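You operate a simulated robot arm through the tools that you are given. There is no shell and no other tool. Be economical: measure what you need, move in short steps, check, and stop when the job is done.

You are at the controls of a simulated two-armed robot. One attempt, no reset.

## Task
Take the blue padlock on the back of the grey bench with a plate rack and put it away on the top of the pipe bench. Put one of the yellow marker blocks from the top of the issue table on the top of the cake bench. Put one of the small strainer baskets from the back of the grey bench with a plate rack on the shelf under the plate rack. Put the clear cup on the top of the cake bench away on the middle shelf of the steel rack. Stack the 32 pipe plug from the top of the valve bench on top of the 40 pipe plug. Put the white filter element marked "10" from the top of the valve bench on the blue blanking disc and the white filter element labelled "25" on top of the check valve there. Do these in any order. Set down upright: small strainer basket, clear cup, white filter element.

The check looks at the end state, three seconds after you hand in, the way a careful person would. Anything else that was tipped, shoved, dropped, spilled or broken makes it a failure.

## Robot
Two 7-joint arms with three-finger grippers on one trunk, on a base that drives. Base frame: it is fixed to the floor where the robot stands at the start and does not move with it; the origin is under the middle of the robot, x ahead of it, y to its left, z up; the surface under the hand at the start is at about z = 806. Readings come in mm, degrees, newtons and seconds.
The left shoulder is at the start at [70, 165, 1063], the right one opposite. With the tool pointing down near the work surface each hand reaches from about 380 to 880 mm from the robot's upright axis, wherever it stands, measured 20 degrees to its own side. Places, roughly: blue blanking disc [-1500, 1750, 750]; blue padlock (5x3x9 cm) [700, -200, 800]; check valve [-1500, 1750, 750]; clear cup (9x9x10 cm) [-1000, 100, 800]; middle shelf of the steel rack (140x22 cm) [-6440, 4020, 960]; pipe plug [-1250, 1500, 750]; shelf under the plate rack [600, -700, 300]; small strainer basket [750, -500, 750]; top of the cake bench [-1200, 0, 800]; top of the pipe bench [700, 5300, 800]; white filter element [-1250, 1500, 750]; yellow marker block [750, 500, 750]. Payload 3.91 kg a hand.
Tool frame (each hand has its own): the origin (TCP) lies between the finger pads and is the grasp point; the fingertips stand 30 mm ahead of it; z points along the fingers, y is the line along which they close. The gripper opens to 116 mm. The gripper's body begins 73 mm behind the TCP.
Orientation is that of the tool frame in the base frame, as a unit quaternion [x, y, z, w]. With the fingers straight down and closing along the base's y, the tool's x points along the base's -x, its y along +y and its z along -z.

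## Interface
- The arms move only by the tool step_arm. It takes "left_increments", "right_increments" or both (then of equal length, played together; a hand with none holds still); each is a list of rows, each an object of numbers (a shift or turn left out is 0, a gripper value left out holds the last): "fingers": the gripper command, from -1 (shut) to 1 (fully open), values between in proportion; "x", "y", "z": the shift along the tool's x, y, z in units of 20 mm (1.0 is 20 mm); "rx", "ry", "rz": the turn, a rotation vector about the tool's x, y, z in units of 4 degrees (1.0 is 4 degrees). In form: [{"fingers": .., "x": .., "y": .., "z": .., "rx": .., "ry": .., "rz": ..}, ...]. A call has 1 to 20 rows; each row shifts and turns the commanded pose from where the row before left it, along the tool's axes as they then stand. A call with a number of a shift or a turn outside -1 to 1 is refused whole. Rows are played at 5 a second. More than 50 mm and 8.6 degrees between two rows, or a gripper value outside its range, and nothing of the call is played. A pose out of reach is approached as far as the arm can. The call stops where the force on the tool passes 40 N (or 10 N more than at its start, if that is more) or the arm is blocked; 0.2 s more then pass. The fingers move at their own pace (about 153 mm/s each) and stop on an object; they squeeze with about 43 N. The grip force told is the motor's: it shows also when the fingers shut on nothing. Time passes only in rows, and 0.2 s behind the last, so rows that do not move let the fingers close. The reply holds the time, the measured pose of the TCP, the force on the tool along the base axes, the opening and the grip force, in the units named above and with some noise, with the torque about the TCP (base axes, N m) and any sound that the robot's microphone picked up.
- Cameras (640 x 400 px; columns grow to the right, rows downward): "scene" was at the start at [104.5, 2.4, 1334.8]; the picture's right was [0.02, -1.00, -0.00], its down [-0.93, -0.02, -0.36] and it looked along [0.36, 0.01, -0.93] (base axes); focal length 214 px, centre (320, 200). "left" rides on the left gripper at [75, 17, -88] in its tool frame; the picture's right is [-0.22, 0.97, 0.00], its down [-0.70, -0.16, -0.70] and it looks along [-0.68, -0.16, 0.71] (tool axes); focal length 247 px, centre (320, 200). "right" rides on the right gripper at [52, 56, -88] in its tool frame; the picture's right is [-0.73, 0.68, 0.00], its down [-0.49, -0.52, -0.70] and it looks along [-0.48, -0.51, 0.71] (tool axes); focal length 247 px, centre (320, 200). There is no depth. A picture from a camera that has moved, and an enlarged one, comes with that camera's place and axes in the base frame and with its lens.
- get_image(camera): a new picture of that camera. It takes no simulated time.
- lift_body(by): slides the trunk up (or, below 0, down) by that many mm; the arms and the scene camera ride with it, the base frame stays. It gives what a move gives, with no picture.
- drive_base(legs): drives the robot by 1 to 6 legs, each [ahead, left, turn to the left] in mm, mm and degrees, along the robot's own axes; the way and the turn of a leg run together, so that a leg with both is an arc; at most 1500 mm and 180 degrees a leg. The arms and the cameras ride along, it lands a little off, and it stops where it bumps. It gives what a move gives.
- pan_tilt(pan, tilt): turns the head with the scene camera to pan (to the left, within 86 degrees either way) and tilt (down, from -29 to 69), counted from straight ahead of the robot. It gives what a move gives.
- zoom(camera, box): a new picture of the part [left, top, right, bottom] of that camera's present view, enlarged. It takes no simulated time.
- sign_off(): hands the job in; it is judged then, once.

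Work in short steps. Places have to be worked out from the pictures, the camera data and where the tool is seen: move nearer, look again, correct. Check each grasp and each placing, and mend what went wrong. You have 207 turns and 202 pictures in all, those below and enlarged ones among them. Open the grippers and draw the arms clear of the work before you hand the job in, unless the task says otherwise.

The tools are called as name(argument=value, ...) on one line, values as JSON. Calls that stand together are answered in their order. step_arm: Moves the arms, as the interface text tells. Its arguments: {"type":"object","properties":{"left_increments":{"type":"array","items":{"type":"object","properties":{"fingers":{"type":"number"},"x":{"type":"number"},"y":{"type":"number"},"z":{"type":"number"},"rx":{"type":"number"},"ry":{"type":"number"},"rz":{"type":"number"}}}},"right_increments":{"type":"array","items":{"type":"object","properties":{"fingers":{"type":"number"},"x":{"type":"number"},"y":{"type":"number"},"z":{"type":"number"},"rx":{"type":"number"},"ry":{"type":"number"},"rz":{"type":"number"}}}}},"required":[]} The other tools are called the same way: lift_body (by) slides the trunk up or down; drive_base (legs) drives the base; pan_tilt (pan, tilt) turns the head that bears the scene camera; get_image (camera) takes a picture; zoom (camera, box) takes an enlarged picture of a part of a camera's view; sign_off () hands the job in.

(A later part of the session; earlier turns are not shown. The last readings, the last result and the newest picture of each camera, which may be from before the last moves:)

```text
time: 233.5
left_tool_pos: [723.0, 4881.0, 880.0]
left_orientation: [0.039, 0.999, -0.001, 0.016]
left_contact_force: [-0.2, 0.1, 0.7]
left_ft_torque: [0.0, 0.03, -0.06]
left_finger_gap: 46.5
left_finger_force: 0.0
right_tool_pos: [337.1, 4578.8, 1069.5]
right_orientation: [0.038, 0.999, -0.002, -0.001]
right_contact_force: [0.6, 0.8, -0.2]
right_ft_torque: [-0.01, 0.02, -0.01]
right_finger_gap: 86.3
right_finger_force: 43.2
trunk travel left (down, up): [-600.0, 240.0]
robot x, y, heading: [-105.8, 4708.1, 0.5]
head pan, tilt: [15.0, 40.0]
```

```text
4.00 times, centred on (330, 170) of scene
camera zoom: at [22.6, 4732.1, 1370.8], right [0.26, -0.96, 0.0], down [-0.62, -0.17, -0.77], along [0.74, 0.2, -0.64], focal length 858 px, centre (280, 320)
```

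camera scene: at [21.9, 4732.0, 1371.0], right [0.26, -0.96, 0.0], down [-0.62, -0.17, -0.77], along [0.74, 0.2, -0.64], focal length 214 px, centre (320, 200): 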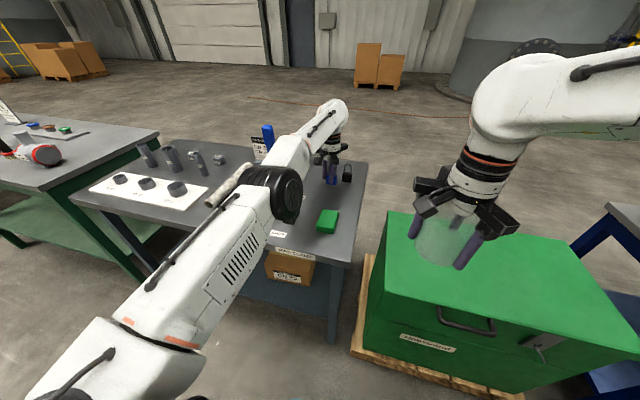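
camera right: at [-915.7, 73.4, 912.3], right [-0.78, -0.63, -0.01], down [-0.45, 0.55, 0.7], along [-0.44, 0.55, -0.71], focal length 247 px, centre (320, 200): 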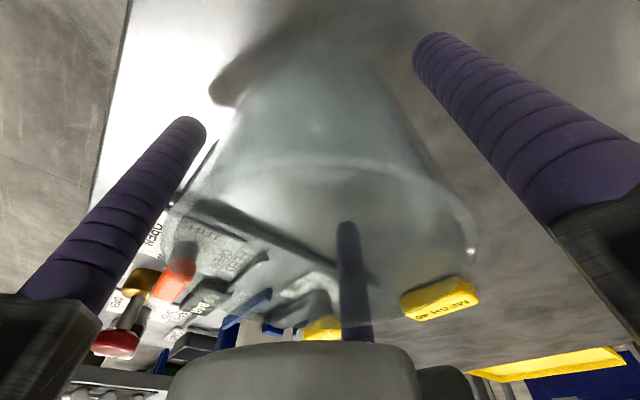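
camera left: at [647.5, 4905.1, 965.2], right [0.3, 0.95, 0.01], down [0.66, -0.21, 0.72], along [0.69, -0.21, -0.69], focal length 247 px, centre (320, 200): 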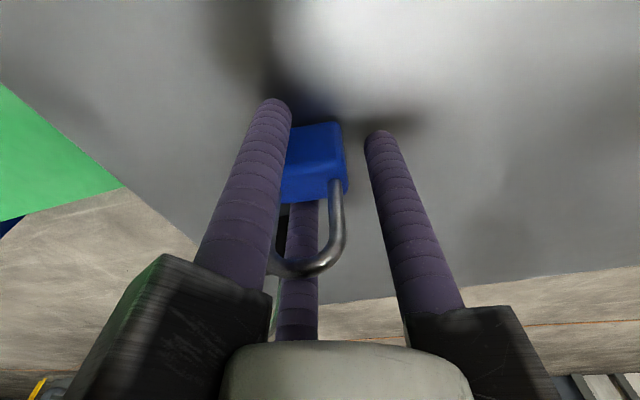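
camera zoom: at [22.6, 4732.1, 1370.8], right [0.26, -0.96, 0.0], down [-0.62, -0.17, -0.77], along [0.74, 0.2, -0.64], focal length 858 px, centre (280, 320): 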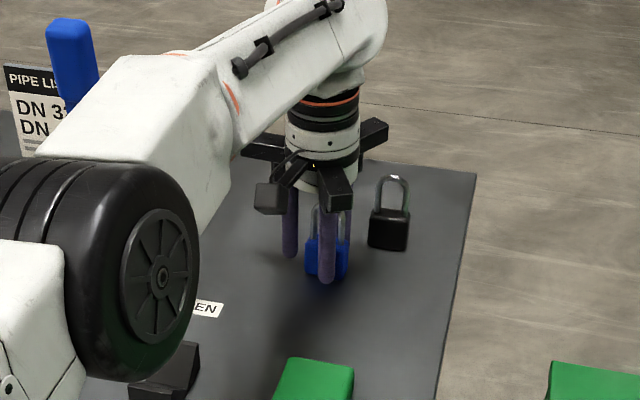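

Padlock stands free. Lift the left hand straight up and confirm.

step_arm(left_increments=[{"fingers": 0.2}, {"z": -0.5}, {"z": -1}, {"z": -1}, {"z": -1}, {"z": -1}, {"z": -1}, {"z": -1}, {"z": -1}, {"z": -1}, {"x": 1}, {"x": 1}, {"x": 1}, {"x": 1}, {"x": 1}, {"x": 1}, {"x": 1}, {"x": 1}])

zoom(camera="scene", box=[200, 90, 400, 240])

```text
time: 237.3
left_tool_pos: [544.1, 4910.0, 1030.5]
left_orientation: [0.038, 0.999, -0.001, 0.017]
left_contact_force: [-0.7, 0.2, 0.1]
left_ft_torque: [0.03, 0.0, 0.0]
left_finger_gap: 69.8
left_finger_force: 0.0
left hand out of reach, approached as far as the arm can: row 6, 7, 9, 10
right_tool_pos: [335.3, 4577.9, 1070.8]
right_orientation: [0.037, 0.999, -0.003, 0.0]
right_contact_force: [-0.6, 0.3, -0.9]
right_ft_torque: [0.02, 0.0, 0.0]
right_finger_gap: 86.6
right_finger_force: 43.0
trunk travel left (down, up): [-600.0, 240.0]
robot x, y, heading: [-107.8, 4705.3, 0.3]
head pan, tilt: [15.0, 40.0]
```

```text
2.67 times, centred on (300, 165) of scene
camera zoom: at [21.1, 4732.1, 1371.0], right [0.26, -0.96, 0.0], down [-0.62, -0.17, -0.77], along [0.74, 0.2, -0.64], focal length 572 px, centre (373, 293)
```

zoom: 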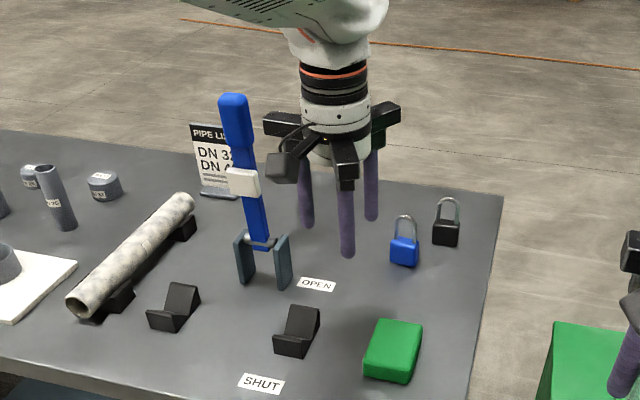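

Padlock is placed upright. Move the left hand away from the lever and back off from the bench.

step_arm(left_increments=[{"y": -1}, {"y": -1}, {"ry": 0.5}])

drive_base(legs=[[-200, 0, 0]])

step_arm(left_increments=[{"x": 1, "y": 1}, {"y": 1}, {"y": 1}, {"y": 1}, {"y": 1}, {"y": 1}, {"y": 1}])

drive_base(legs=[[0, 0, 160]])

pan_tilt(pan=0, tilt=15)

get_image(camera="scene")

```text
time: 238.1
left_tool_pos: [541.3, 4871.0, 1028.3]
left_orientation: [0.038, 0.999, 0.0, -0.001]
left_contact_force: [0.7, 1.5, 0.5]
left_ft_torque: [-0.05, 0.01, 0.0]
left_finger_gap: 69.5
left_finger_force: 0.0
right_tool_pos: [337.4, 4578.2, 1069.5]
right_orientation: [0.036, 0.999, -0.002, -0.001]
right_contact_force: [1.0, 0.2, -0.8]
right_ft_torque: [-0.01, 0.0, 0.03]
right_finger_gap: 86.5
right_finger_force: 42.8
trunk travel left (down, up): [-600.0, 240.0]
robot x, y, heading: [-108.8, 4708.7, 0.5]
head pan, tilt: [15.0, 40.0]
```

```text
time: 239.7
left_tool_pos: [336.2, 4869.7, 1028.8]
left_orientation: [0.04, 0.999, -0.001, -0.001]
left_contact_force: [0.0, 0.1, 0.0]
left_ft_torque: [-0.01, -0.04, 0.0]
left_finger_gap: 69.5
left_finger_force: 0.1
right_tool_pos: [132.7, 4576.5, 1072.2]
right_orientation: [0.038, 0.999, -0.003, -0.001]
right_contact_force: [0.3, 0.1, -0.1]
right_ft_torque: [0.0, 0.0, 0.0]
right_finger_gap: 86.3
right_finger_force: 42.6
trunk travel left (down, up): [-600.0, 240.0]
robot x, y, heading: [-310.8, 4705.7, 0.3]
head pan, tilt: [15.0, 40.0]
```

```text
time: 241.3
left_tool_pos: [328.1, 5010.1, 1027.9]
left_orientation: [0.04, 0.999, -0.001, -0.001]
left_contact_force: [-0.1, 0.4, 0.0]
left_ft_torque: [-0.01, -0.01, -0.01]
left_finger_gap: 69.6
left_finger_force: 0.0
right_tool_pos: [133.2, 4577.8, 1070.4]
right_orientation: [0.039, 0.999, -0.002, -0.001]
right_contact_force: [-0.5, 0.4, -0.4]
right_ft_torque: [0.0, 0.03, -0.03]
right_finger_gap: 86.4
right_finger_force: 43.3
trunk travel left (down, up): [-600.0, 240.0]
robot x, y, heading: [-313.0, 4701.4, 0.2]
head pan, tilt: [15.0, 40.0]
```

```text
time: 248.3
left_tool_pos: [-1018.0, 4662.0, 1028.4]
left_orientation: [0.974, -0.226, 0.0, 0.0]
left_contact_force: [0.3, 0.6, 0.3]
left_ft_torque: [0.03, 0.01, 0.0]
left_finger_gap: 69.6
left_finger_force: 0.1
right_tool_pos: [-677.7, 4992.9, 1071.4]
right_orientation: [0.974, -0.225, 0.002, -0.002]
right_contact_force: [0.2, -0.1, -0.1]
right_ft_torque: [0.02, 0.02, 0.01]
right_finger_gap: 86.2
right_finger_force: 42.9
trunk travel left (down, up): [-600.0, 240.0]
robot x, y, heading: [-310.9, 4707.3, 158.8]
head pan, tilt: [15.0, 40.0]
```

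```text
time: 249.2
left_tool_pos: [-1019.3, 4661.9, 1029.3]
left_orientation: [0.974, -0.226, 0.0, 0.0]
left_contact_force: [-0.7, -0.2, 0.5]
left_ft_torque: [0.01, 0.02, -0.01]
left_finger_gap: 70.0
left_finger_force: 0.1
right_tool_pos: [-676.2, 4991.8, 1070.9]
right_orientation: [0.974, -0.225, 0.002, -0.003]
right_contact_force: [0.2, -1.1, -0.4]
right_ft_torque: [0.02, 0.03, 0.01]
right_finger_gap: 86.3
right_finger_force: 42.6
trunk travel left (down, up): [-600.0, 240.0]
robot x, y, heading: [-308.0, 4706.4, 158.7]
head pan, tilt: [0.0, 15.0]
```

```text
83 pictures are left
camera scene: at [-447.5, 4761.0, 1410.4], right [0.36, 0.93, 0.0], down [0.24, -0.09, -0.97], along [-0.9, 0.35, -0.26], focal length 214 px, centre (320, 200)
```

scene: 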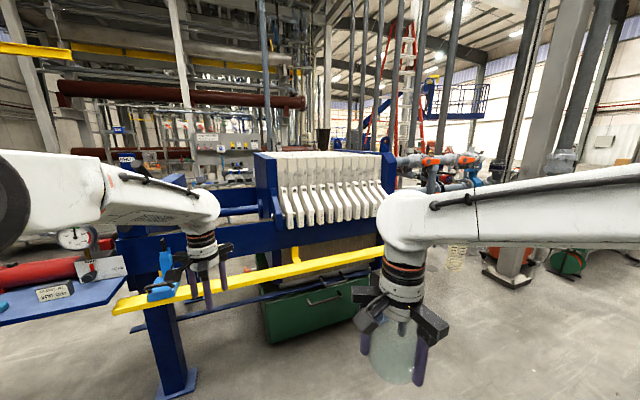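

A filter press blocks the way west here; the gap is further south (y≈2800). Retract the left hand, turn to heading −90°, drive there and look west.

step_arm(left_increments=[{"x": 1, "z": -1}, {"x": 1, "z": -1}, {"x": 1}, {"x": 1}, {"x": 1}, {"x": 1}, {"x": 1}, {"x": 1}, {"x": 1}, {"x": 1}, {"x": 1}])

drive_base(legs=[[0, 0, 111], [1500, 0, 0], [400, 0, 0]])

pan_tilt(pan=-80, tilt=15)

get_image(camera="scene")

```text
time: 251.6
left_tool_pos: [-856.2, 4548.6, 1048.8]
left_orientation: [0.975, -0.221, 0.007, -0.028]
left_contact_force: [0.5, -0.9, 0.0]
left_ft_torque: [-0.03, 0.0, -0.01]
left_finger_gap: 69.7
left_finger_force: 0.1
left hand out of reach, approached as far as the arm can: row 9, 10, 11
right_tool_pos: [-676.9, 4991.8, 1071.8]
right_orientation: [0.974, -0.225, 0.001, -0.002]
right_contact_force: [0.2, -0.1, -1.6]
right_ft_torque: [-0.01, 0.01, 0.04]
right_finger_gap: 86.0
right_finger_force: 42.6
trunk travel left (down, up): [-600.0, 240.0]
robot x, y, heading: [-310.3, 4704.5, 158.6]
head pan, tilt: [0.0, 15.0]
```

```text
time: 265.9
left_tool_pos: [169.0, 2378.8, 1048.7]
left_orientation: [0.712, 0.702, -0.017, -0.022]
left_contact_force: [0.0, -0.7, 0.6]
left_ft_torque: [-0.01, 0.01, 0.0]
left_finger_gap: 69.3
left_finger_force: 0.0
right_tool_pos: [-307.6, 2357.0, 1070.4]
right_orientation: [0.715, 0.699, -0.001, -0.002]
right_contact_force: [0.3, -0.6, -0.3]
right_ft_torque: [-0.04, -0.03, -0.01]
right_finger_gap: 86.1
right_finger_force: 42.8
trunk travel left (down, up): [-600.0, 240.0]
robot x, y, heading: [-200.2, 2811.9, -86.9]
head pan, tilt: [0.0, 15.0]
```

```text
time: 267.4
left_tool_pos: [169.8, 2379.1, 1047.8]
left_orientation: [0.712, 0.702, -0.019, -0.022]
left_contact_force: [-0.5, -0.9, -0.1]
left_ft_torque: [0.0, -0.01, 0.03]
left_finger_gap: 69.7
left_finger_force: 0.1
right_tool_pos: [-308.4, 2357.4, 1071.8]
right_orientation: [0.715, 0.699, -0.001, -0.002]
right_contact_force: [-0.9, -0.7, 0.3]
right_ft_torque: [0.03, 0.01, 0.0]
right_finger_gap: 86.3
right_finger_force: 43.5
trunk travel left (down, up): [-600.0, 240.0]
robot x, y, heading: [-204.7, 2807.5, -86.7]
head pan, tilt: [-80.0, 15.0]
```

```text
82 pictures are left
camera scene: at [-291.2, 2737.7, 1410.5], right [-0.23, 0.97, 0.0], down [0.25, 0.06, -0.97], along [-0.94, -0.22, -0.26], focal length 214 px, centre (320, 200)
```

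scene: 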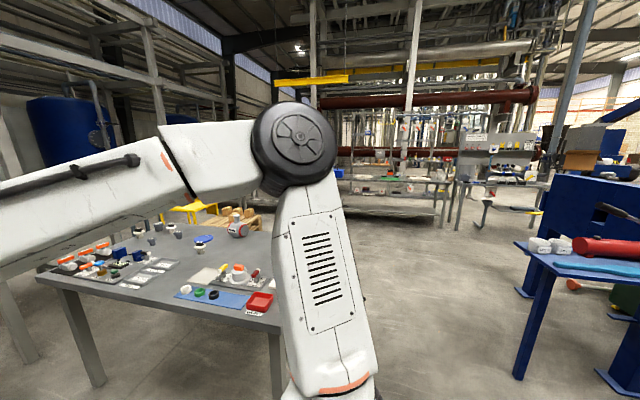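

There's a clear passage west (y 2330–3700). Turn to heading ~178° and drive 2400 mm west.

drive_base(legs=[[0, 0, -95], [1400, 0, 0], [1000, 0, 0]])

pan_tilt(pan=-10, tilt=10)

get_image(camera="scene")

```text
time: 283.5
left_tool_pos: [-3121.0, 2502.6, 1048.6]
left_orientation: [0.999, -0.038, 0.003, -0.028]
left_contact_force: [1.1, -0.4, -0.9]
left_ft_torque: [-0.01, 0.01, 0.02]
left_finger_gap: 69.8
left_finger_force: 0.0
right_tool_pos: [-3114.9, 2979.3, 1071.0]
right_orientation: [0.999, -0.042, 0.001, -0.002]
right_contact_force: [-0.8, -0.2, -0.4]
right_ft_torque: [-0.02, -0.02, -0.01]
right_finger_gap: 86.1
right_finger_force: 42.5
trunk travel left (down, up): [-600.0, 240.0]
robot x, y, heading: [-2668.9, 2846.2, 179.9]
head pan, tilt: [-80.0, 15.0]
```

```text
time: 284.9
left_tool_pos: [-3121.3, 2501.9, 1048.3]
left_orientation: [0.999, -0.038, 0.004, -0.029]
left_contact_force: [0.2, 0.3, -1.3]
left_ft_torque: [0.01, 0.01, 0.0]
left_finger_gap: 69.5
left_finger_force: 0.0
right_tool_pos: [-3114.5, 2981.2, 1070.1]
right_orientation: [0.999, -0.041, 0.0, -0.003]
right_contact_force: [-0.1, 1.0, -1.5]
right_ft_torque: [-0.03, 0.0, 0.03]
right_finger_gap: 86.5
right_finger_force: 43.1
trunk travel left (down, up): [-600.0, 240.0]
robot x, y, heading: [-2669.5, 2848.0, 179.8]
head pan, tilt: [-10.0, 10.0]
```

```text
81 pictures are left
camera scene: at [-2813.9, 2865.2, 1418.6], right [0.18, 0.98, 0.0], down [0.17, -0.03, -0.98], along [-0.97, 0.18, -0.17], focal length 214 px, centre (320, 200)
```

scene: 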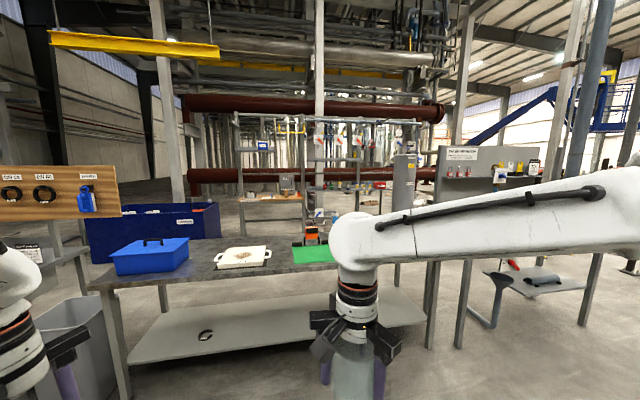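

zoom(camera="scene", box=[220, 100, 460, 250])

```text
2.67 times, centred on (340, 175) of scene
camera zoom: at [-2813.9, 2865.2, 1418.6], right [0.18, 0.98, 0.0], down [0.17, -0.03, -0.98], along [-0.97, 0.18, -0.17], focal length 572 px, centre (267, 267)
```

zoom: 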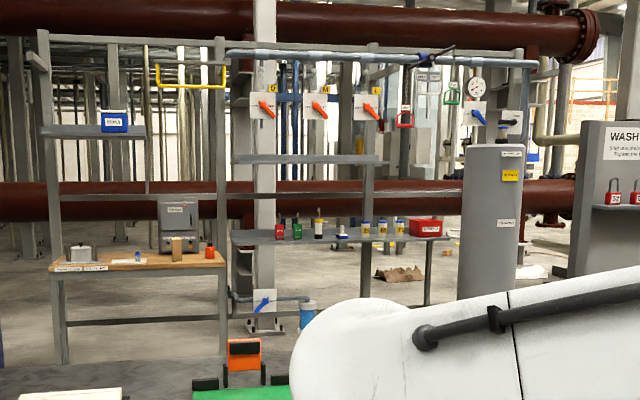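

The middle shelf (with padlocks and bottles) is behind this bench; find the way around. Look right.

pan_tilt(pan=-60, tilt=12)

get_image(camera="scene")

pan_tilt(pan=45, tilt=15)

get_image(camera="scene")

```text
time: 286.1
left_tool_pos: [-3122.1, 2503.5, 1048.1]
left_orientation: [0.999, -0.038, 0.004, -0.029]
left_contact_force: [0.0, -0.2, 0.4]
left_ft_torque: [0.0, 0.02, -0.02]
left_finger_gap: 69.6
left_finger_force: 0.1
right_tool_pos: [-3113.8, 2980.9, 1071.7]
right_orientation: [0.999, -0.043, 0.0, -0.002]
right_contact_force: [0.7, -1.3, -1.0]
right_ft_torque: [-0.01, -0.03, 0.05]
right_finger_gap: 86.1
right_finger_force: 42.8
trunk travel left (down, up): [-600.0, 240.0]
robot x, y, heading: [-2669.1, 2845.4, 179.9]
head pan, tilt: [-60.0, 12.0]
```

```text
79 pictures are left
camera scene: at [-2768.9, 2929.5, 1415.4], right [0.87, 0.5, 0.0], down [0.1, -0.18, -0.98], along [-0.49, 0.85, -0.21], focal length 214 px, centre (320, 200)
```

scene: 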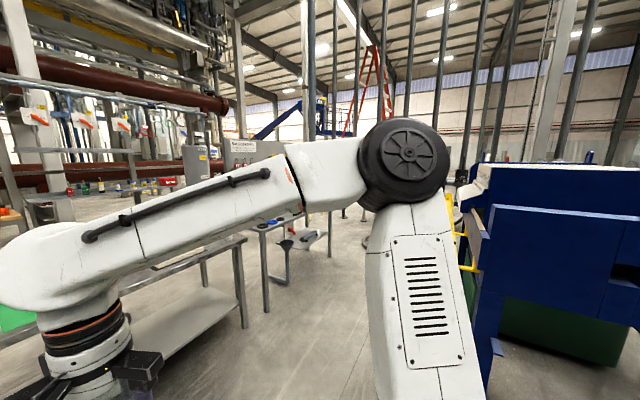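

```text
time: 287.9
left_tool_pos: [-3121.7, 2502.2, 1048.1]
left_orientation: [0.999, -0.037, 0.004, -0.028]
left_contact_force: [-0.2, 0.2, 0.0]
left_ft_torque: [-0.01, 0.01, 0.03]
left_finger_gap: 69.5
left_finger_force: 0.1
right_tool_pos: [-3114.3, 2980.9, 1070.8]
right_orientation: [0.999, -0.042, 0.0, -0.002]
right_contact_force: [0.7, -0.1, -1.3]
right_ft_torque: [0.03, 0.03, 0.03]
right_finger_gap: 86.2
right_finger_force: 43.1
trunk travel left (down, up): [-600.0, 240.0]
robot x, y, heading: [-2669.7, 2846.0, 179.6]
head pan, tilt: [45.0, 15.0]
```

```text
78 pictures are left
camera scene: at [-2788.8, 2782.9, 1410.5], right [-0.7, 0.71, 0.0], down [0.18, 0.18, -0.97], along [-0.69, -0.68, -0.26], focal length 214 px, centre (320, 200)
```

scene: 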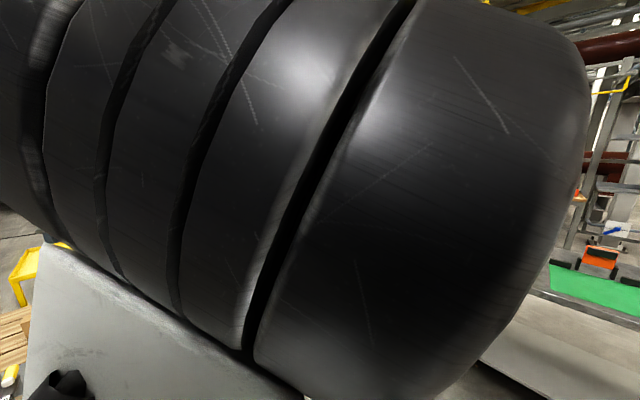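

South side is blocked by a bin; the north side looks passable past the wash bench. Turn to heading 90°, go north along x≈-3050, and look.

drive_base(legs=[[0, 0, -90], [0, 350, 0], [1400, 0, 0]])

pan_tilt(pan=20, tilt=15)

get_image(camera="scene")

```text
time: 300.6
left_tool_pos: [-3413.3, 4665.3, 1048.6]
left_orientation: [-0.696, 0.717, -0.023, 0.017]
left_contact_force: [1.1, -0.9, -1.5]
left_ft_torque: [-0.01, 0.03, -0.01]
left_finger_gap: 69.6
left_finger_force: 0.0
right_tool_pos: [-2934.3, 4679.2, 1071.3]
right_orientation: [-0.693, 0.721, -0.002, 0.001]
right_contact_force: [0.2, 0.1, -1.1]
right_ft_torque: [-0.03, -0.03, 0.0]
right_finger_gap: 86.2
right_finger_force: 42.6
trunk travel left (down, up): [-600.0, 240.0]
robot x, y, heading: [-3048.2, 4227.9, 92.3]
head pan, tilt: [45.0, 15.0]
```

```text
time: 301.5
left_tool_pos: [-3411.8, 4664.7, 1048.8]
left_orientation: [-0.695, 0.718, -0.022, 0.02]
left_contact_force: [1.4, -0.2, 0.2]
left_ft_torque: [-0.03, -0.02, 0.0]
left_finger_gap: 69.6
left_finger_force: 0.0
right_tool_pos: [-2935.4, 4679.5, 1071.1]
right_orientation: [-0.693, 0.721, -0.003, 0.001]
right_contact_force: [-0.4, -0.4, -1.3]
right_ft_torque: [-0.01, 0.0, -0.01]
right_finger_gap: 86.5
right_finger_force: 43.5
trunk travel left (down, up): [-600.0, 240.0]
robot x, y, heading: [-3047.0, 4230.0, 92.3]
head pan, tilt: [20.0, 15.0]
```

```text
77 pictures are left
camera scene: at [-3087.6, 4367.6, 1410.5], right [0.92, 0.38, 0.0], down [0.1, -0.24, -0.97], along [-0.37, 0.89, -0.26], focal length 214 px, centre (320, 200)
```

scene: 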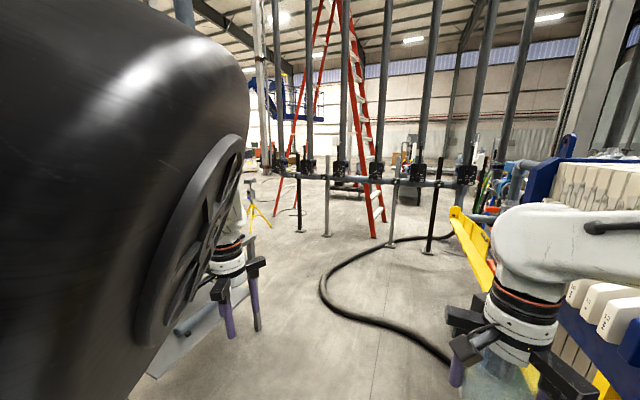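

Zoom to see the wash bench end and the hose.

zoom(camera="scene", box=[140, 150, 460, 400])

```text
1.60 times, centred on (300, 275) of scene
camera zoom: at [-3087.6, 4367.6, 1410.5], right [0.92, 0.38, 0.0], down [0.1, -0.24, -0.97], along [-0.37, 0.89, -0.26], focal length 343 px, centre (352, 80)
```

zoom: 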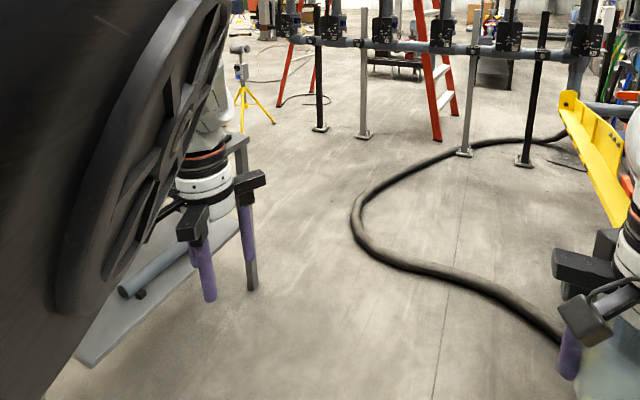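

Check my own base footprint by looking down to the left side.

pan_tilt(pan=0, tilt=69)

get_image(camera="scene")

get_image(camera="left")

```text
time: 302.7
left_tool_pos: [-3412.7, 4664.7, 1049.5]
left_orientation: [-0.696, 0.718, -0.022, 0.019]
left_contact_force: [-1.1, 0.3, 0.5]
left_ft_torque: [0.01, 0.0, 0.02]
left_finger_gap: 69.2
left_finger_force: 0.1
right_tool_pos: [-2933.6, 4679.2, 1070.2]
right_orientation: [-0.693, 0.72, -0.002, 0.001]
right_contact_force: [-0.8, 0.3, -0.2]
right_ft_torque: [-0.02, 0.01, -0.04]
right_finger_gap: 86.4
right_finger_force: 42.8
trunk travel left (down, up): [-600.0, 240.0]
robot x, y, heading: [-3046.5, 4224.8, 92.6]
head pan, tilt: [0.0, 68.8]
```

```text
75 pictures are left
camera scene: at [-3054.4, 4337.5, 1334.8], right [1.0, 0.04, 0.0], down [0.04, -0.93, -0.36], along [-0.01, 0.36, -0.93], focal length 214 px, centre (320, 200)
```

scene: 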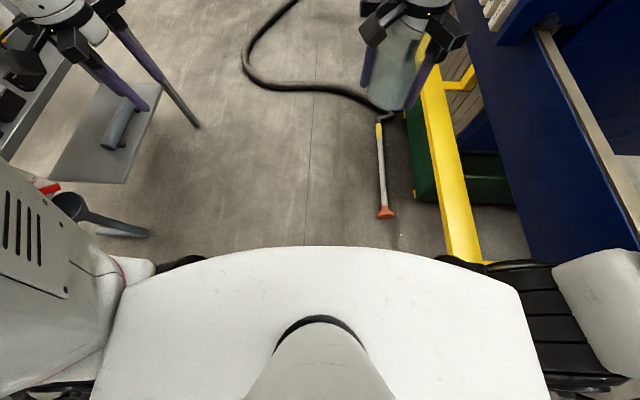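

```text
74 pictures are left
camera left: at [-3436.3, 4592.8, 1136.4], right [-0.97, 0.25, -0.06], down [0.14, 0.69, 0.71], along [0.22, 0.67, -0.71], focal length 247 px, centre (320, 200)
```

left: 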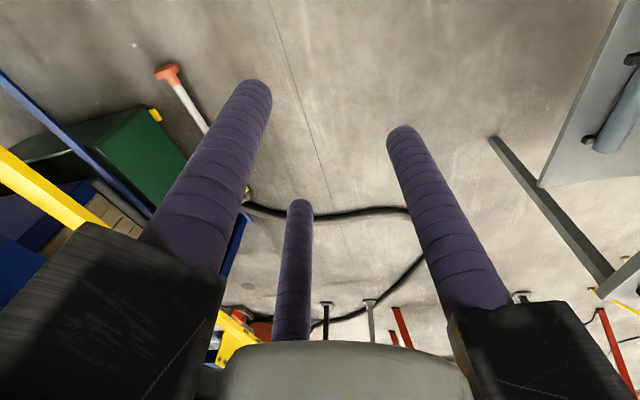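

The gap by the wash bench is ~680 mm; I need my base width. Pitch the left hand backward to look at my own base.

step_arm(left_increments=[{"ry": 1, "x": -1}, {"ry": 1, "x": -1}, {"ry": 1, "x": -1}, {"ry": 1}, {"ry": 1}, {"ry": 1}, {"ry": 1}, {"ry": 1}, {"ry": 1}, {"ry": 1}, {"ry": 1}, {"ry": 1}, {"ry": 1}, {"ry": 1}, {"ry": 1}, {"ry": 1}])

get_image(camera="left")

```text
time: 306.1
left_tool_pos: [-3410.8, 4723.4, 1044.0]
left_orientation: [-0.605, 0.642, -0.346, -0.32]
left_contact_force: [0.0, 1.0, 0.2]
left_ft_torque: [-0.01, -0.01, 0.0]
left_finger_gap: 69.7
left_finger_force: 0.0
left hand out of reach, approached as far as the arm can: row 15, 16
right_tool_pos: [-2934.7, 4679.9, 1069.4]
right_orientation: [-0.693, 0.721, -0.002, 0.001]
right_contact_force: [-0.4, 0.3, -0.4]
right_ft_torque: [-0.07, -0.01, 0.0]
right_finger_gap: 86.0
right_finger_force: 42.9
trunk travel left (down, up): [-600.0, 240.0]
robot x, y, heading: [-3051.9, 4227.7, 92.5]
head pan, tilt: [0.0, 68.8]
```

```text
73 pictures are left
camera left: at [-3433.0, 4758.3, 1153.4], right [-0.96, 0.15, -0.24], down [0.2, 0.96, -0.18], along [0.21, -0.22, -0.95], focal length 247 px, centre (320, 200)
```

left: 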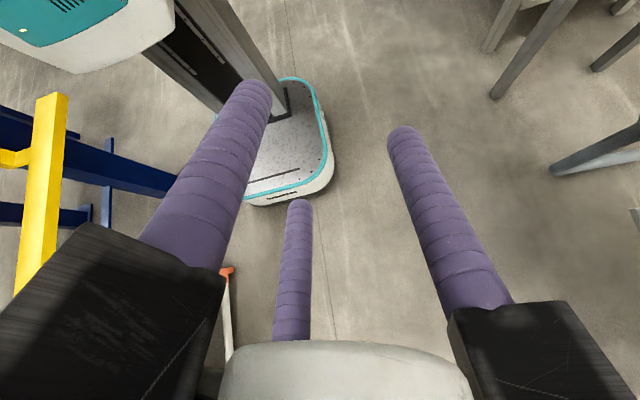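

My base is ~560×525 mm, so the ~620 mm effective gap at heading ~150° is passable. Restore the left hand and go to the approach point (-3400,5434).

step_arm(left_increments=[{"ry": -1}, {"ry": -1}, {"ry": -1}, {"ry": -1}, {"ry": -1}, {"ry": -1}, {"ry": -1}, {"ry": -1}, {"ry": -1}, {"ry": -1}, {"ry": -1}, {"ry": -1}, {"ry": -1}, {"ry": -1}, {"x": 1, "y": -1}, {"y": -1}, {"y": -1}, {"y": -1}, {"y": -1}])

drive_base(legs=[[1200, 300, 0], [0, 0, 58]])

pan_tilt(pan=0, tilt=50)

get_image(camera="scene")

```text
time: 310.1
left_tool_pos: [-3323.5, 4713.6, 1039.8]
left_orientation: [-0.702, 0.71, -0.044, 0.035]
left_contact_force: [0.2, -0.4, 0.1]
left_ft_torque: [0.01, 0.02, 0.02]
left_finger_gap: 69.9
left_finger_force: 0.1
left hand out of reach, approached as far as the arm can: row 18, 19
right_tool_pos: [-2936.1, 4679.2, 1070.9]
right_orientation: [-0.693, 0.721, -0.002, 0.001]
right_contact_force: [-1.0, 0.3, -0.5]
right_ft_torque: [-0.03, 0.0, 0.02]
right_finger_gap: 86.2
right_finger_force: 43.3
trunk travel left (down, up): [-600.0, 240.0]
robot x, y, heading: [-3051.2, 4228.1, 92.4]
head pan, tilt: [0.0, 68.8]
```

```text
time: 319.0
left_tool_pos: [-3958.5, 5416.6, 1044.0]
left_orientation: [0.961, -0.27, 0.015, -0.052]
left_contact_force: [0.2, 0.4, 0.0]
left_ft_torque: [0.01, -0.01, 0.02]
left_finger_gap: 69.5
left_finger_force: 0.0
right_tool_pos: [-3736.2, 5733.6, 1069.7]
right_orientation: [0.96, -0.28, 0.002, -0.002]
right_contact_force: [0.3, 0.4, -0.9]
right_ft_torque: [0.01, 0.01, 0.01]
right_finger_gap: 86.3
right_finger_force: 43.2
trunk travel left (down, up): [-600.0, 240.0]
robot x, y, heading: [-3404.4, 5407.7, 151.8]
head pan, tilt: [0.0, 68.8]
```

```text
time: 319.8
left_tool_pos: [-3959.2, 5417.0, 1043.2]
left_orientation: [0.961, -0.271, 0.018, -0.056]
left_contact_force: [-0.3, 0.2, 0.4]
left_ft_torque: [0.0, -0.03, 0.0]
left_finger_gap: 69.8
left_finger_force: 0.1
right_tool_pos: [-3736.2, 5732.7, 1070.5]
right_orientation: [0.96, -0.28, 0.002, -0.003]
right_contact_force: [-0.4, -0.4, -1.0]
right_ft_torque: [0.01, 0.02, -0.02]
right_finger_gap: 86.6
right_finger_force: 42.5
trunk travel left (down, up): [-600.0, 240.0]
robot x, y, heading: [-3405.8, 5408.8, 152.1]
head pan, tilt: [0.0, 50.0]
```

```text
72 pictures are left
camera scene: at [-3508.8, 5463.1, 1342.3], right [0.45, 0.89, 0.0], down [0.79, -0.4, -0.47], along [-0.42, 0.21, -0.88], focal length 214 px, centre (320, 200)
```

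scene: 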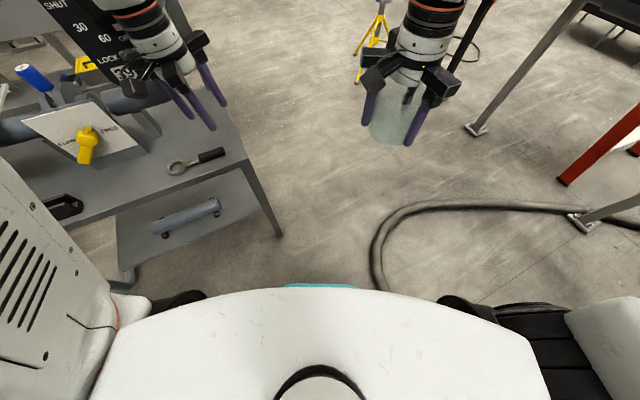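

The left hand is over the wash bench, so raise the trunk 200 mm first. Then centre in the gap and advance in pieces.

lift_body(by=200)

drive_base(legs=[[300, -20, 0]])

get_image(camera="scene")

```text
time: 322.0
left_tool_pos: [-3960.1, 5416.8, 1243.0]
left_orientation: [0.961, -0.271, 0.016, -0.056]
left_contact_force: [-0.3, -0.4, 0.2]
left_ft_torque: [0.04, 0.01, -0.01]
left_finger_gap: 69.5
left_finger_force: 0.1
right_tool_pos: [-3736.5, 5733.0, 1270.4]
right_orientation: [0.96, -0.28, 0.001, -0.002]
right_contact_force: [0.3, -0.8, -1.1]
right_ft_torque: [0.03, -0.01, -0.05]
right_finger_gap: 86.1
right_finger_force: 43.3
trunk travel left (down, up): [-800.0, 40.0]
robot x, y, heading: [-3406.1, 5408.2, 152.0]
head pan, tilt: [0.0, 50.0]
```

```text
time: 324.0
left_tool_pos: [-4218.0, 5574.8, 1242.6]
left_orientation: [0.961, -0.269, 0.016, -0.057]
left_contact_force: [-0.2, -0.9, 1.4]
left_ft_torque: [0.04, 0.01, 0.01]
left_finger_gap: 69.5
left_finger_force: 0.2
right_tool_pos: [-3994.7, 5891.9, 1271.2]
right_orientation: [0.961, -0.278, 0.001, -0.002]
right_contact_force: [0.8, 0.5, -0.6]
right_ft_torque: [0.03, 0.01, 0.03]
right_finger_gap: 86.3
right_finger_force: 43.0
trunk travel left (down, up): [-800.0, 40.0]
robot x, y, heading: [-3664.8, 5570.1, 152.4]
head pan, tilt: [0.0, 50.0]
```

```text
71 pictures are left
camera scene: at [-3768.4, 5621.0, 1543.2], right [0.43, 0.9, 0.0], down [0.79, -0.38, -0.48], along [-0.44, 0.21, -0.87], focal length 214 px, centre (320, 200)
```

scene: 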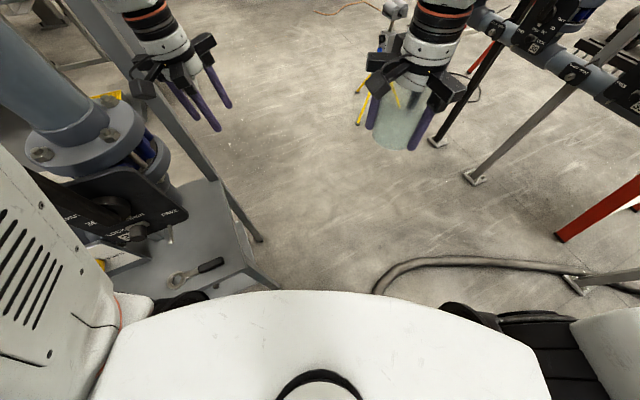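

A tall pipe/valve assembly is close on the left. Look left before moving.

pan_tilt(pan=40, tilt=25)

get_image(camera="scene")

get_image(camera="left")

```text
time: 325.1
left_tool_pos: [-4219.5, 5574.9, 1244.0]
left_orientation: [0.962, -0.268, 0.015, -0.056]
left_contact_force: [-0.4, -0.2, 0.0]
left_ft_torque: [0.02, 0.01, -0.02]
left_finger_gap: 69.6
left_finger_force: 0.1
right_tool_pos: [-3996.1, 5891.6, 1270.7]
right_orientation: [0.96, -0.279, 0.001, -0.003]
right_contact_force: [-0.5, -0.2, 0.1]
right_ft_torque: [0.01, 0.03, 0.03]
right_finger_gap: 85.9
right_finger_force: 43.3
trunk travel left (down, up): [-800.0, 40.0]
robot x, y, heading: [-3666.6, 5566.9, 152.5]
head pan, tilt: [40.0, 25.0]
```

```text
70 pictures are left
camera scene: at [-3800.7, 5574.2, 1594.3], right [-0.21, 0.98, 0.0], down [0.41, 0.09, -0.91], along [-0.89, -0.19, -0.42], focal length 214 px, centre (320, 200)
```

scene: 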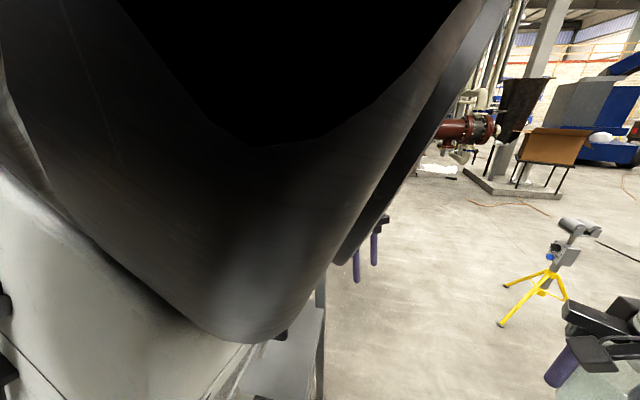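

```text
69 pictures are left
camera left: at [-4169.3, 5515.3, 1329.9], right [-0.69, -0.71, -0.11], down [-0.56, 0.43, 0.71], along [-0.46, 0.56, -0.69], focal length 247 px, centre (320, 200)
```

left: 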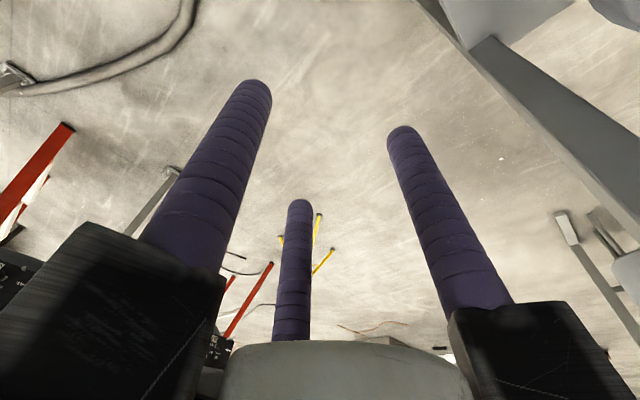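

The assembly is ~760 mm off the path line — fine. Continue forward 450 mm through the gap.

drive_base(legs=[[450, 0, 0]])

pan_tilt(pan=0, tilt=25)

get_image(camera="scene")

```text
time: 327.9
left_tool_pos: [-4627.4, 5784.6, 1243.0]
left_orientation: [0.961, -0.269, 0.016, -0.057]
left_contact_force: [0.1, -1.0, 0.1]
left_ft_torque: [0.06, -0.01, -0.01]
left_finger_gap: 69.4
left_finger_force: 0.1
right_tool_pos: [-4404.2, 6101.5, 1271.7]
right_orientation: [0.961, -0.277, 0.001, -0.004]
right_contact_force: [1.1, -1.3, 0.2]
right_ft_torque: [0.06, 0.01, -0.02]
right_finger_gap: 86.2
right_finger_force: 42.9
trunk travel left (down, up): [-800.0, 40.0]
robot x, y, heading: [-4072.2, 5784.1, 152.4]
head pan, tilt: [40.0, 25.0]
```

```text
time: 328.9
left_tool_pos: [-4626.6, 5787.3, 1241.4]
left_orientation: [0.962, -0.268, 0.021, -0.056]
left_contact_force: [0.2, 0.1, -0.3]
left_ft_torque: [-0.01, -0.03, 0.02]
left_finger_gap: 69.6
left_finger_force: 0.0
right_tool_pos: [-4402.8, 6105.5, 1270.0]
right_orientation: [0.961, -0.277, 0.002, -0.003]
right_contact_force: [0.2, 0.3, -0.4]
right_ft_torque: [-0.01, -0.01, -0.03]
right_finger_gap: 86.3
right_finger_force: 42.3
trunk travel left (down, up): [-800.0, 40.0]
robot x, y, heading: [-4068.4, 5786.4, 152.1]
head pan, tilt: [0.0, 25.0]
```

```text
68 pictures are left
camera scene: at [-4206.8, 5829.7, 1596.1], right [0.25, 0.97, 0.0], down [0.39, -0.1, -0.91], along [-0.89, 0.23, -0.4], focal length 214 px, centre (320, 200)
```

scene: 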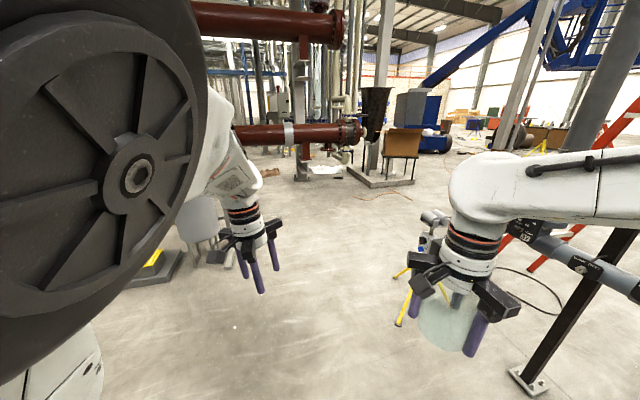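

Through the gap. Turn to face west, advance ~1050 mm, and look toward the rack to the south-west.

drive_base(legs=[[150, 0, 0], [0, 0, 30], [850, 0, 0]])

drive_base(legs=[[0, 0, 45]])

get_image(camera="scene")

```text
time: 335.8
left_tool_pos: [-5537.2, 5586.6, 1241.0]
left_orientation: [0.998, -0.027, 0.005, -0.059]
left_contact_force: [-0.3, -0.6, -0.7]
left_ft_torque: [0.02, -0.02, 0.02]
left_finger_gap: 69.6
left_finger_force: 0.1
right_tool_pos: [-5489.6, 5970.8, 1270.9]
right_orientation: [0.999, -0.037, 0.0, -0.003]
right_contact_force: [0.1, 1.1, -0.9]
right_ft_torque: [0.02, 0.01, -0.01]
right_finger_gap: 85.9
right_finger_force: 42.5
trunk travel left (down, up): [-800.0, 40.0]
robot x, y, heading: [-5043.1, 5840.9, -179.6]
head pan, tilt: [0.0, 25.0]
```

```text
time: 338.3
left_tool_pos: [-5205.7, 5311.9, 1236.6]
left_orientation: [0.929, 0.364, -0.013, -0.059]
left_contact_force: [0.4, -1.0, -0.3]
left_ft_torque: [0.0, -0.02, 0.01]
left_finger_gap: 69.7
left_finger_force: 0.0
right_tool_pos: [-5448.4, 5613.0, 1270.3]
right_orientation: [0.935, 0.355, -0.001, -0.002]
right_contact_force: [0.1, 0.5, -1.8]
right_ft_torque: [-0.02, 0.0, 0.03]
right_finger_gap: 86.3
right_finger_force: 42.7
trunk travel left (down, up): [-800.0, 40.0]
robot x, y, heading: [-5046.4, 5844.3, -134.0]
head pan, tilt: [0.0, 25.0]
```

```text
67 pictures are left
camera scene: at [-5136.1, 5731.7, 1598.2], right [-0.81, 0.58, 0.0], down [0.22, 0.31, -0.92], along [-0.54, -0.75, -0.38], focal length 214 px, centre (320, 200)
```

scene: 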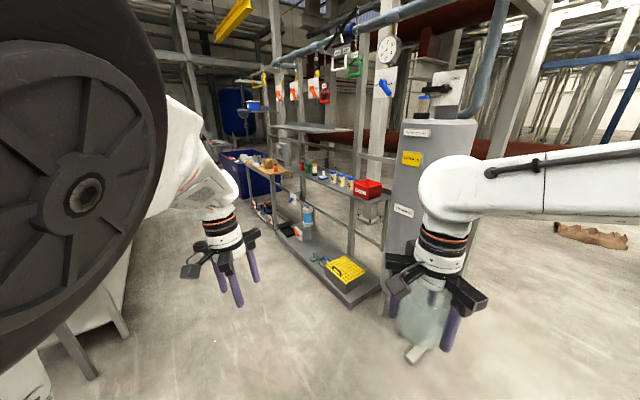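

The rack is in view. Zoom on it.

zoom(camera="scene", box=[220, 90, 420, 310])

```text
1.82 times, centred on (320, 200) of scene
camera zoom: at [-5136.1, 5731.7, 1598.2], right [-0.81, 0.58, 0.0], down [0.22, 0.31, -0.92], along [-0.54, -0.75, -0.38], focal length 390 px, centre (320, 200)
```

zoom: 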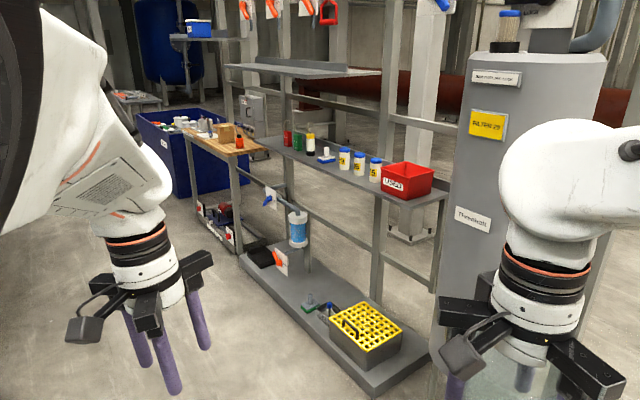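

Plan: the shelf's south end (y≈3330–3600) is free; cup target ≈(-6400,3460). Drive: forward 500, face south, then 1100 mm, and recheck.

drive_base(legs=[[500, 0, 0], [0, 0, 44], [1300, 0, 0]])

pan_tilt(pan=-50, tilt=25)

get_image(camera="scene")

```text
time: 349.4
left_tool_pos: [-5118.3, 3696.4, 1234.2]
left_orientation: [0.721, 0.69, -0.032, -0.052]
left_contact_force: [0.0, -0.3, -0.3]
left_ft_torque: [0.01, -0.02, -0.01]
left_finger_gap: 69.5
left_finger_force: 0.1
right_tool_pos: [-5502.9, 3742.7, 1271.1]
right_orientation: [0.729, 0.685, -0.002, -0.002]
right_contact_force: [0.7, -0.5, -0.7]
right_ft_torque: [-0.01, 0.03, 0.02]
right_finger_gap: 86.3
right_finger_force: 42.5
trunk travel left (down, up): [-800.0, 40.0]
robot x, y, heading: [-5376.5, 4190.9, -89.3]
head pan, tilt: [0.0, 25.0]
```

```text
time: 350.6
left_tool_pos: [-5117.6, 3698.5, 1230.2]
left_orientation: [0.72, 0.691, -0.03, -0.056]
left_contact_force: [0.1, -0.1, 0.3]
left_ft_torque: [0.0, -0.02, 0.0]
left_finger_gap: 69.5
left_finger_force: 0.0
right_tool_pos: [-5503.3, 3741.8, 1270.4]
right_orientation: [0.729, 0.684, -0.001, -0.003]
right_contact_force: [-0.3, 0.2, -1.3]
right_ft_torque: [0.02, -0.01, -0.01]
right_finger_gap: 86.5
right_finger_force: 42.7
trunk travel left (down, up): [-800.0, 40.0]
robot x, y, heading: [-5380.8, 4183.9, -89.2]
head pan, tilt: [-50.0, 25.0]
```

```text
65 pictures are left
camera scene: at [-5376.0, 4046.0, 1597.4], right [-1.0, -0.04, 0.0], down [-0.02, 0.39, -0.92], along [0.04, -0.92, -0.39], focal length 214 px, centre (320, 200)
```

scene: 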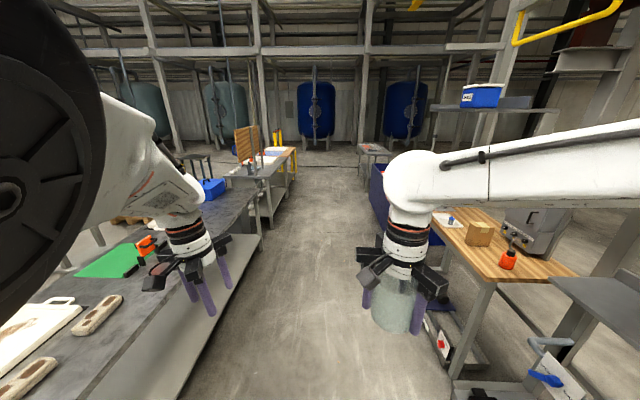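

get_image(camera="scene")

```text
64 pictures are left
camera scene: at [-5376.0, 4046.0, 1597.4], right [-1.0, -0.04, 0.0], down [-0.02, 0.39, -0.92], along [0.04, -0.92, -0.39], focal length 214 px, centre (320, 200)
```

scene: 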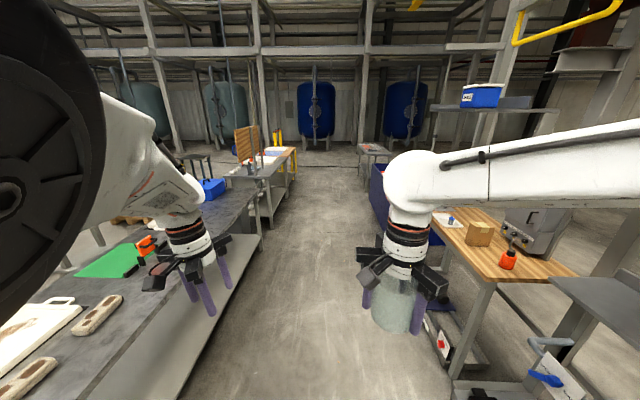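

Shelf south end ≈(-6293,3336). Turn to face west, then strafe south ~850 mm; raise the left hand too.

drive_base(legs=[[0, 0, -90.5], [0, 850, 0]])

pan_tilt(pan=-20, tilt=30)

get_image(camera="scene")

```text
time: 358.9
left_tool_pos: [-5866.0, 3105.6, 1229.4]
left_orientation: [0.998, -0.025, 0.02, -0.059]
left_contact_force: [0.4, -0.1, 0.5]
left_ft_torque: [-0.04, 0.01, -0.02]
left_finger_gap: 69.8
left_finger_force: 0.1
right_tool_pos: [-5818.4, 3491.1, 1270.4]
right_orientation: [0.999, -0.036, 0.0, -0.002]
right_contact_force: [0.0, -1.0, -1.2]
right_ft_torque: [-0.04, 0.03, 0.01]
right_finger_gap: 86.2
right_finger_force: 42.9
trunk travel left (down, up): [-800.0, 40.0]
robot x, y, heading: [-5376.5, 3362.3, -179.6]
head pan, tilt: [-50.0, 25.0]
```

```text
time: 359.9
left_tool_pos: [-5865.9, 3105.1, 1228.3]
left_orientation: [0.998, -0.025, 0.019, -0.061]
left_contact_force: [-0.9, 0.1, 0.0]
left_ft_torque: [0.02, 0.02, -0.01]
left_finger_gap: 69.7
left_finger_force: 0.1
right_tool_pos: [-5818.5, 3490.9, 1270.3]
right_orientation: [0.999, -0.036, -0.001, -0.003]
right_contact_force: [-0.2, 0.2, 0.2]
right_ft_torque: [-0.02, 0.0, 0.03]
right_finger_gap: 86.2
right_finger_force: 43.6
trunk travel left (down, up): [-800.0, 40.0]
robot x, y, heading: [-5374.4, 3359.4, -179.5]
head pan, tilt: [-20.0, 30.0]
```

```text
63 pictures are left
camera scene: at [-5511.1, 3393.5, 1586.3], right [0.34, 0.94, 0.0], down [0.47, -0.17, -0.87], along [-0.82, 0.29, -0.5], focal length 214 px, centre (320, 200)
```

scene: 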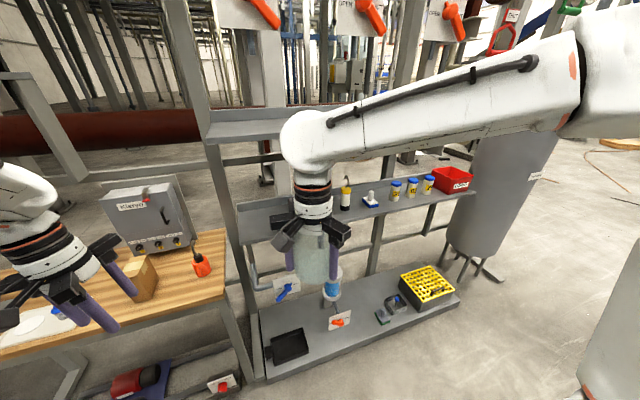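

Upper shelf is at z≈1400, giving ~430 mm clearance – enough (hand top ≈ TCP+260). Raise the left hand 200, lower the trunk 200, and drive forward 300.

step_arm(left_increments=[{"z": -1}, {"z": -1}, {"z": -1}, {"z": -1}, {"z": -1}, {"z": -1}, {"z": -1}, {"z": -1}, {"z": -1}, {"z": -1}])

lift_body(by=-200)

drive_base(legs=[[250, 0, 0]])

get_image(camera="scene")

get_image(camera="right")

```text
time: 362.1
left_tool_pos: [-5873.4, 3079.1, 1427.8]
left_orientation: [0.998, -0.024, 0.02, -0.059]
left_contact_force: [0.6, 0.6, -0.2]
left_ft_torque: [0.0, 0.0, -0.01]
left_finger_gap: 69.7
left_finger_force: 0.0
right_tool_pos: [-5818.5, 3488.9, 1271.2]
right_orientation: [0.999, -0.036, -0.001, -0.002]
right_contact_force: [0.2, 0.6, -0.9]
right_ft_torque: [-0.01, 0.03, 0.05]
right_finger_gap: 86.3
right_finger_force: 43.1
trunk travel left (down, up): [-800.0, 40.0]
robot x, y, heading: [-5370.4, 3362.8, -179.7]
head pan, tilt: [-20.0, 30.0]
```

```text
time: 364.2
left_tool_pos: [-5873.9, 3080.1, 1226.8]
left_orientation: [0.998, -0.025, 0.02, -0.061]
left_contact_force: [-0.2, -0.1, 0.3]
left_ft_torque: [-0.02, 0.02, -0.01]
left_finger_gap: 69.6
left_finger_force: 0.1
right_tool_pos: [-5819.1, 3490.1, 1071.3]
right_orientation: [0.999, -0.036, -0.001, -0.002]
right_contact_force: [1.0, -0.4, -1.2]
right_ft_torque: [-0.03, -0.01, 0.01]
right_finger_gap: 86.1
right_finger_force: 43.6
trunk travel left (down, up): [-600.0, 240.0]
robot x, y, heading: [-5374.3, 3361.4, -179.6]
head pan, tilt: [-20.0, 30.0]
```

```text
time: 366.1
left_tool_pos: [-6134.2, 3081.8, 1227.9]
left_orientation: [0.998, -0.027, 0.019, -0.061]
left_contact_force: [0.7, -1.0, -0.3]
left_ft_torque: [0.02, 0.0, 0.02]
left_finger_gap: 69.4
left_finger_force: 0.2
right_tool_pos: [-6074.9, 3492.5, 1070.7]
right_orientation: [0.999, -0.038, 0.0, -0.003]
right_contact_force: [-0.4, 0.4, -0.6]
right_ft_torque: [0.01, -0.02, -0.03]
right_finger_gap: 86.5
right_finger_force: 43.0
trunk travel left (down, up): [-600.0, 240.0]
robot x, y, heading: [-5628.8, 3360.0, -180.1]
head pan, tilt: [-20.0, 30.0]
```

```text
62 pictures are left
camera scene: at [-5767.7, 3392.8, 1386.3], right [0.34, 0.94, 0.0], down [0.47, -0.17, -0.87], along [-0.81, 0.29, -0.5], focal length 214 px, centre (320, 200)
```

scene: 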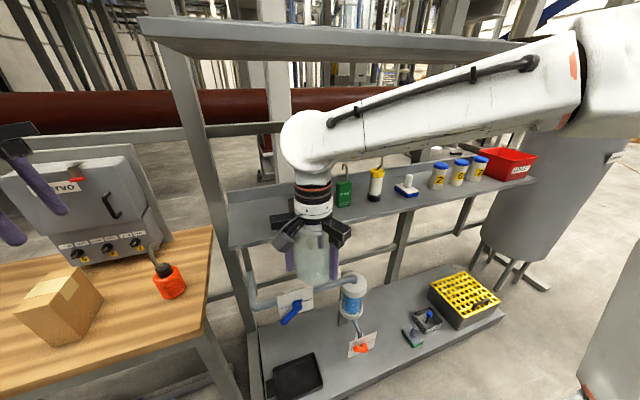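

```text
61 pictures are left
camera right: at [-6026.7, 3430.0, 1158.8], right [-0.78, -0.62, 0.0], down [-0.45, 0.55, 0.7], along [-0.44, 0.55, -0.71], focal length 247 px, centre (320, 200)
```

right: 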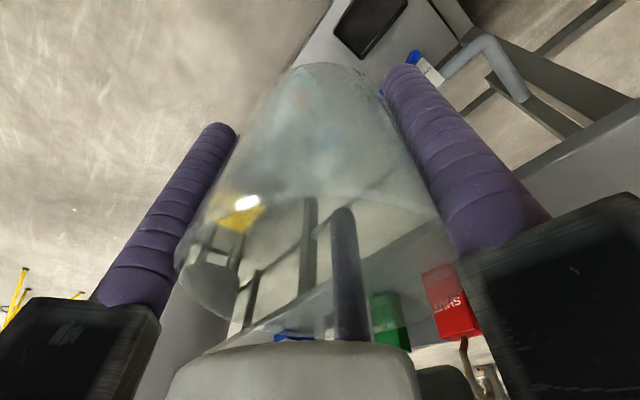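

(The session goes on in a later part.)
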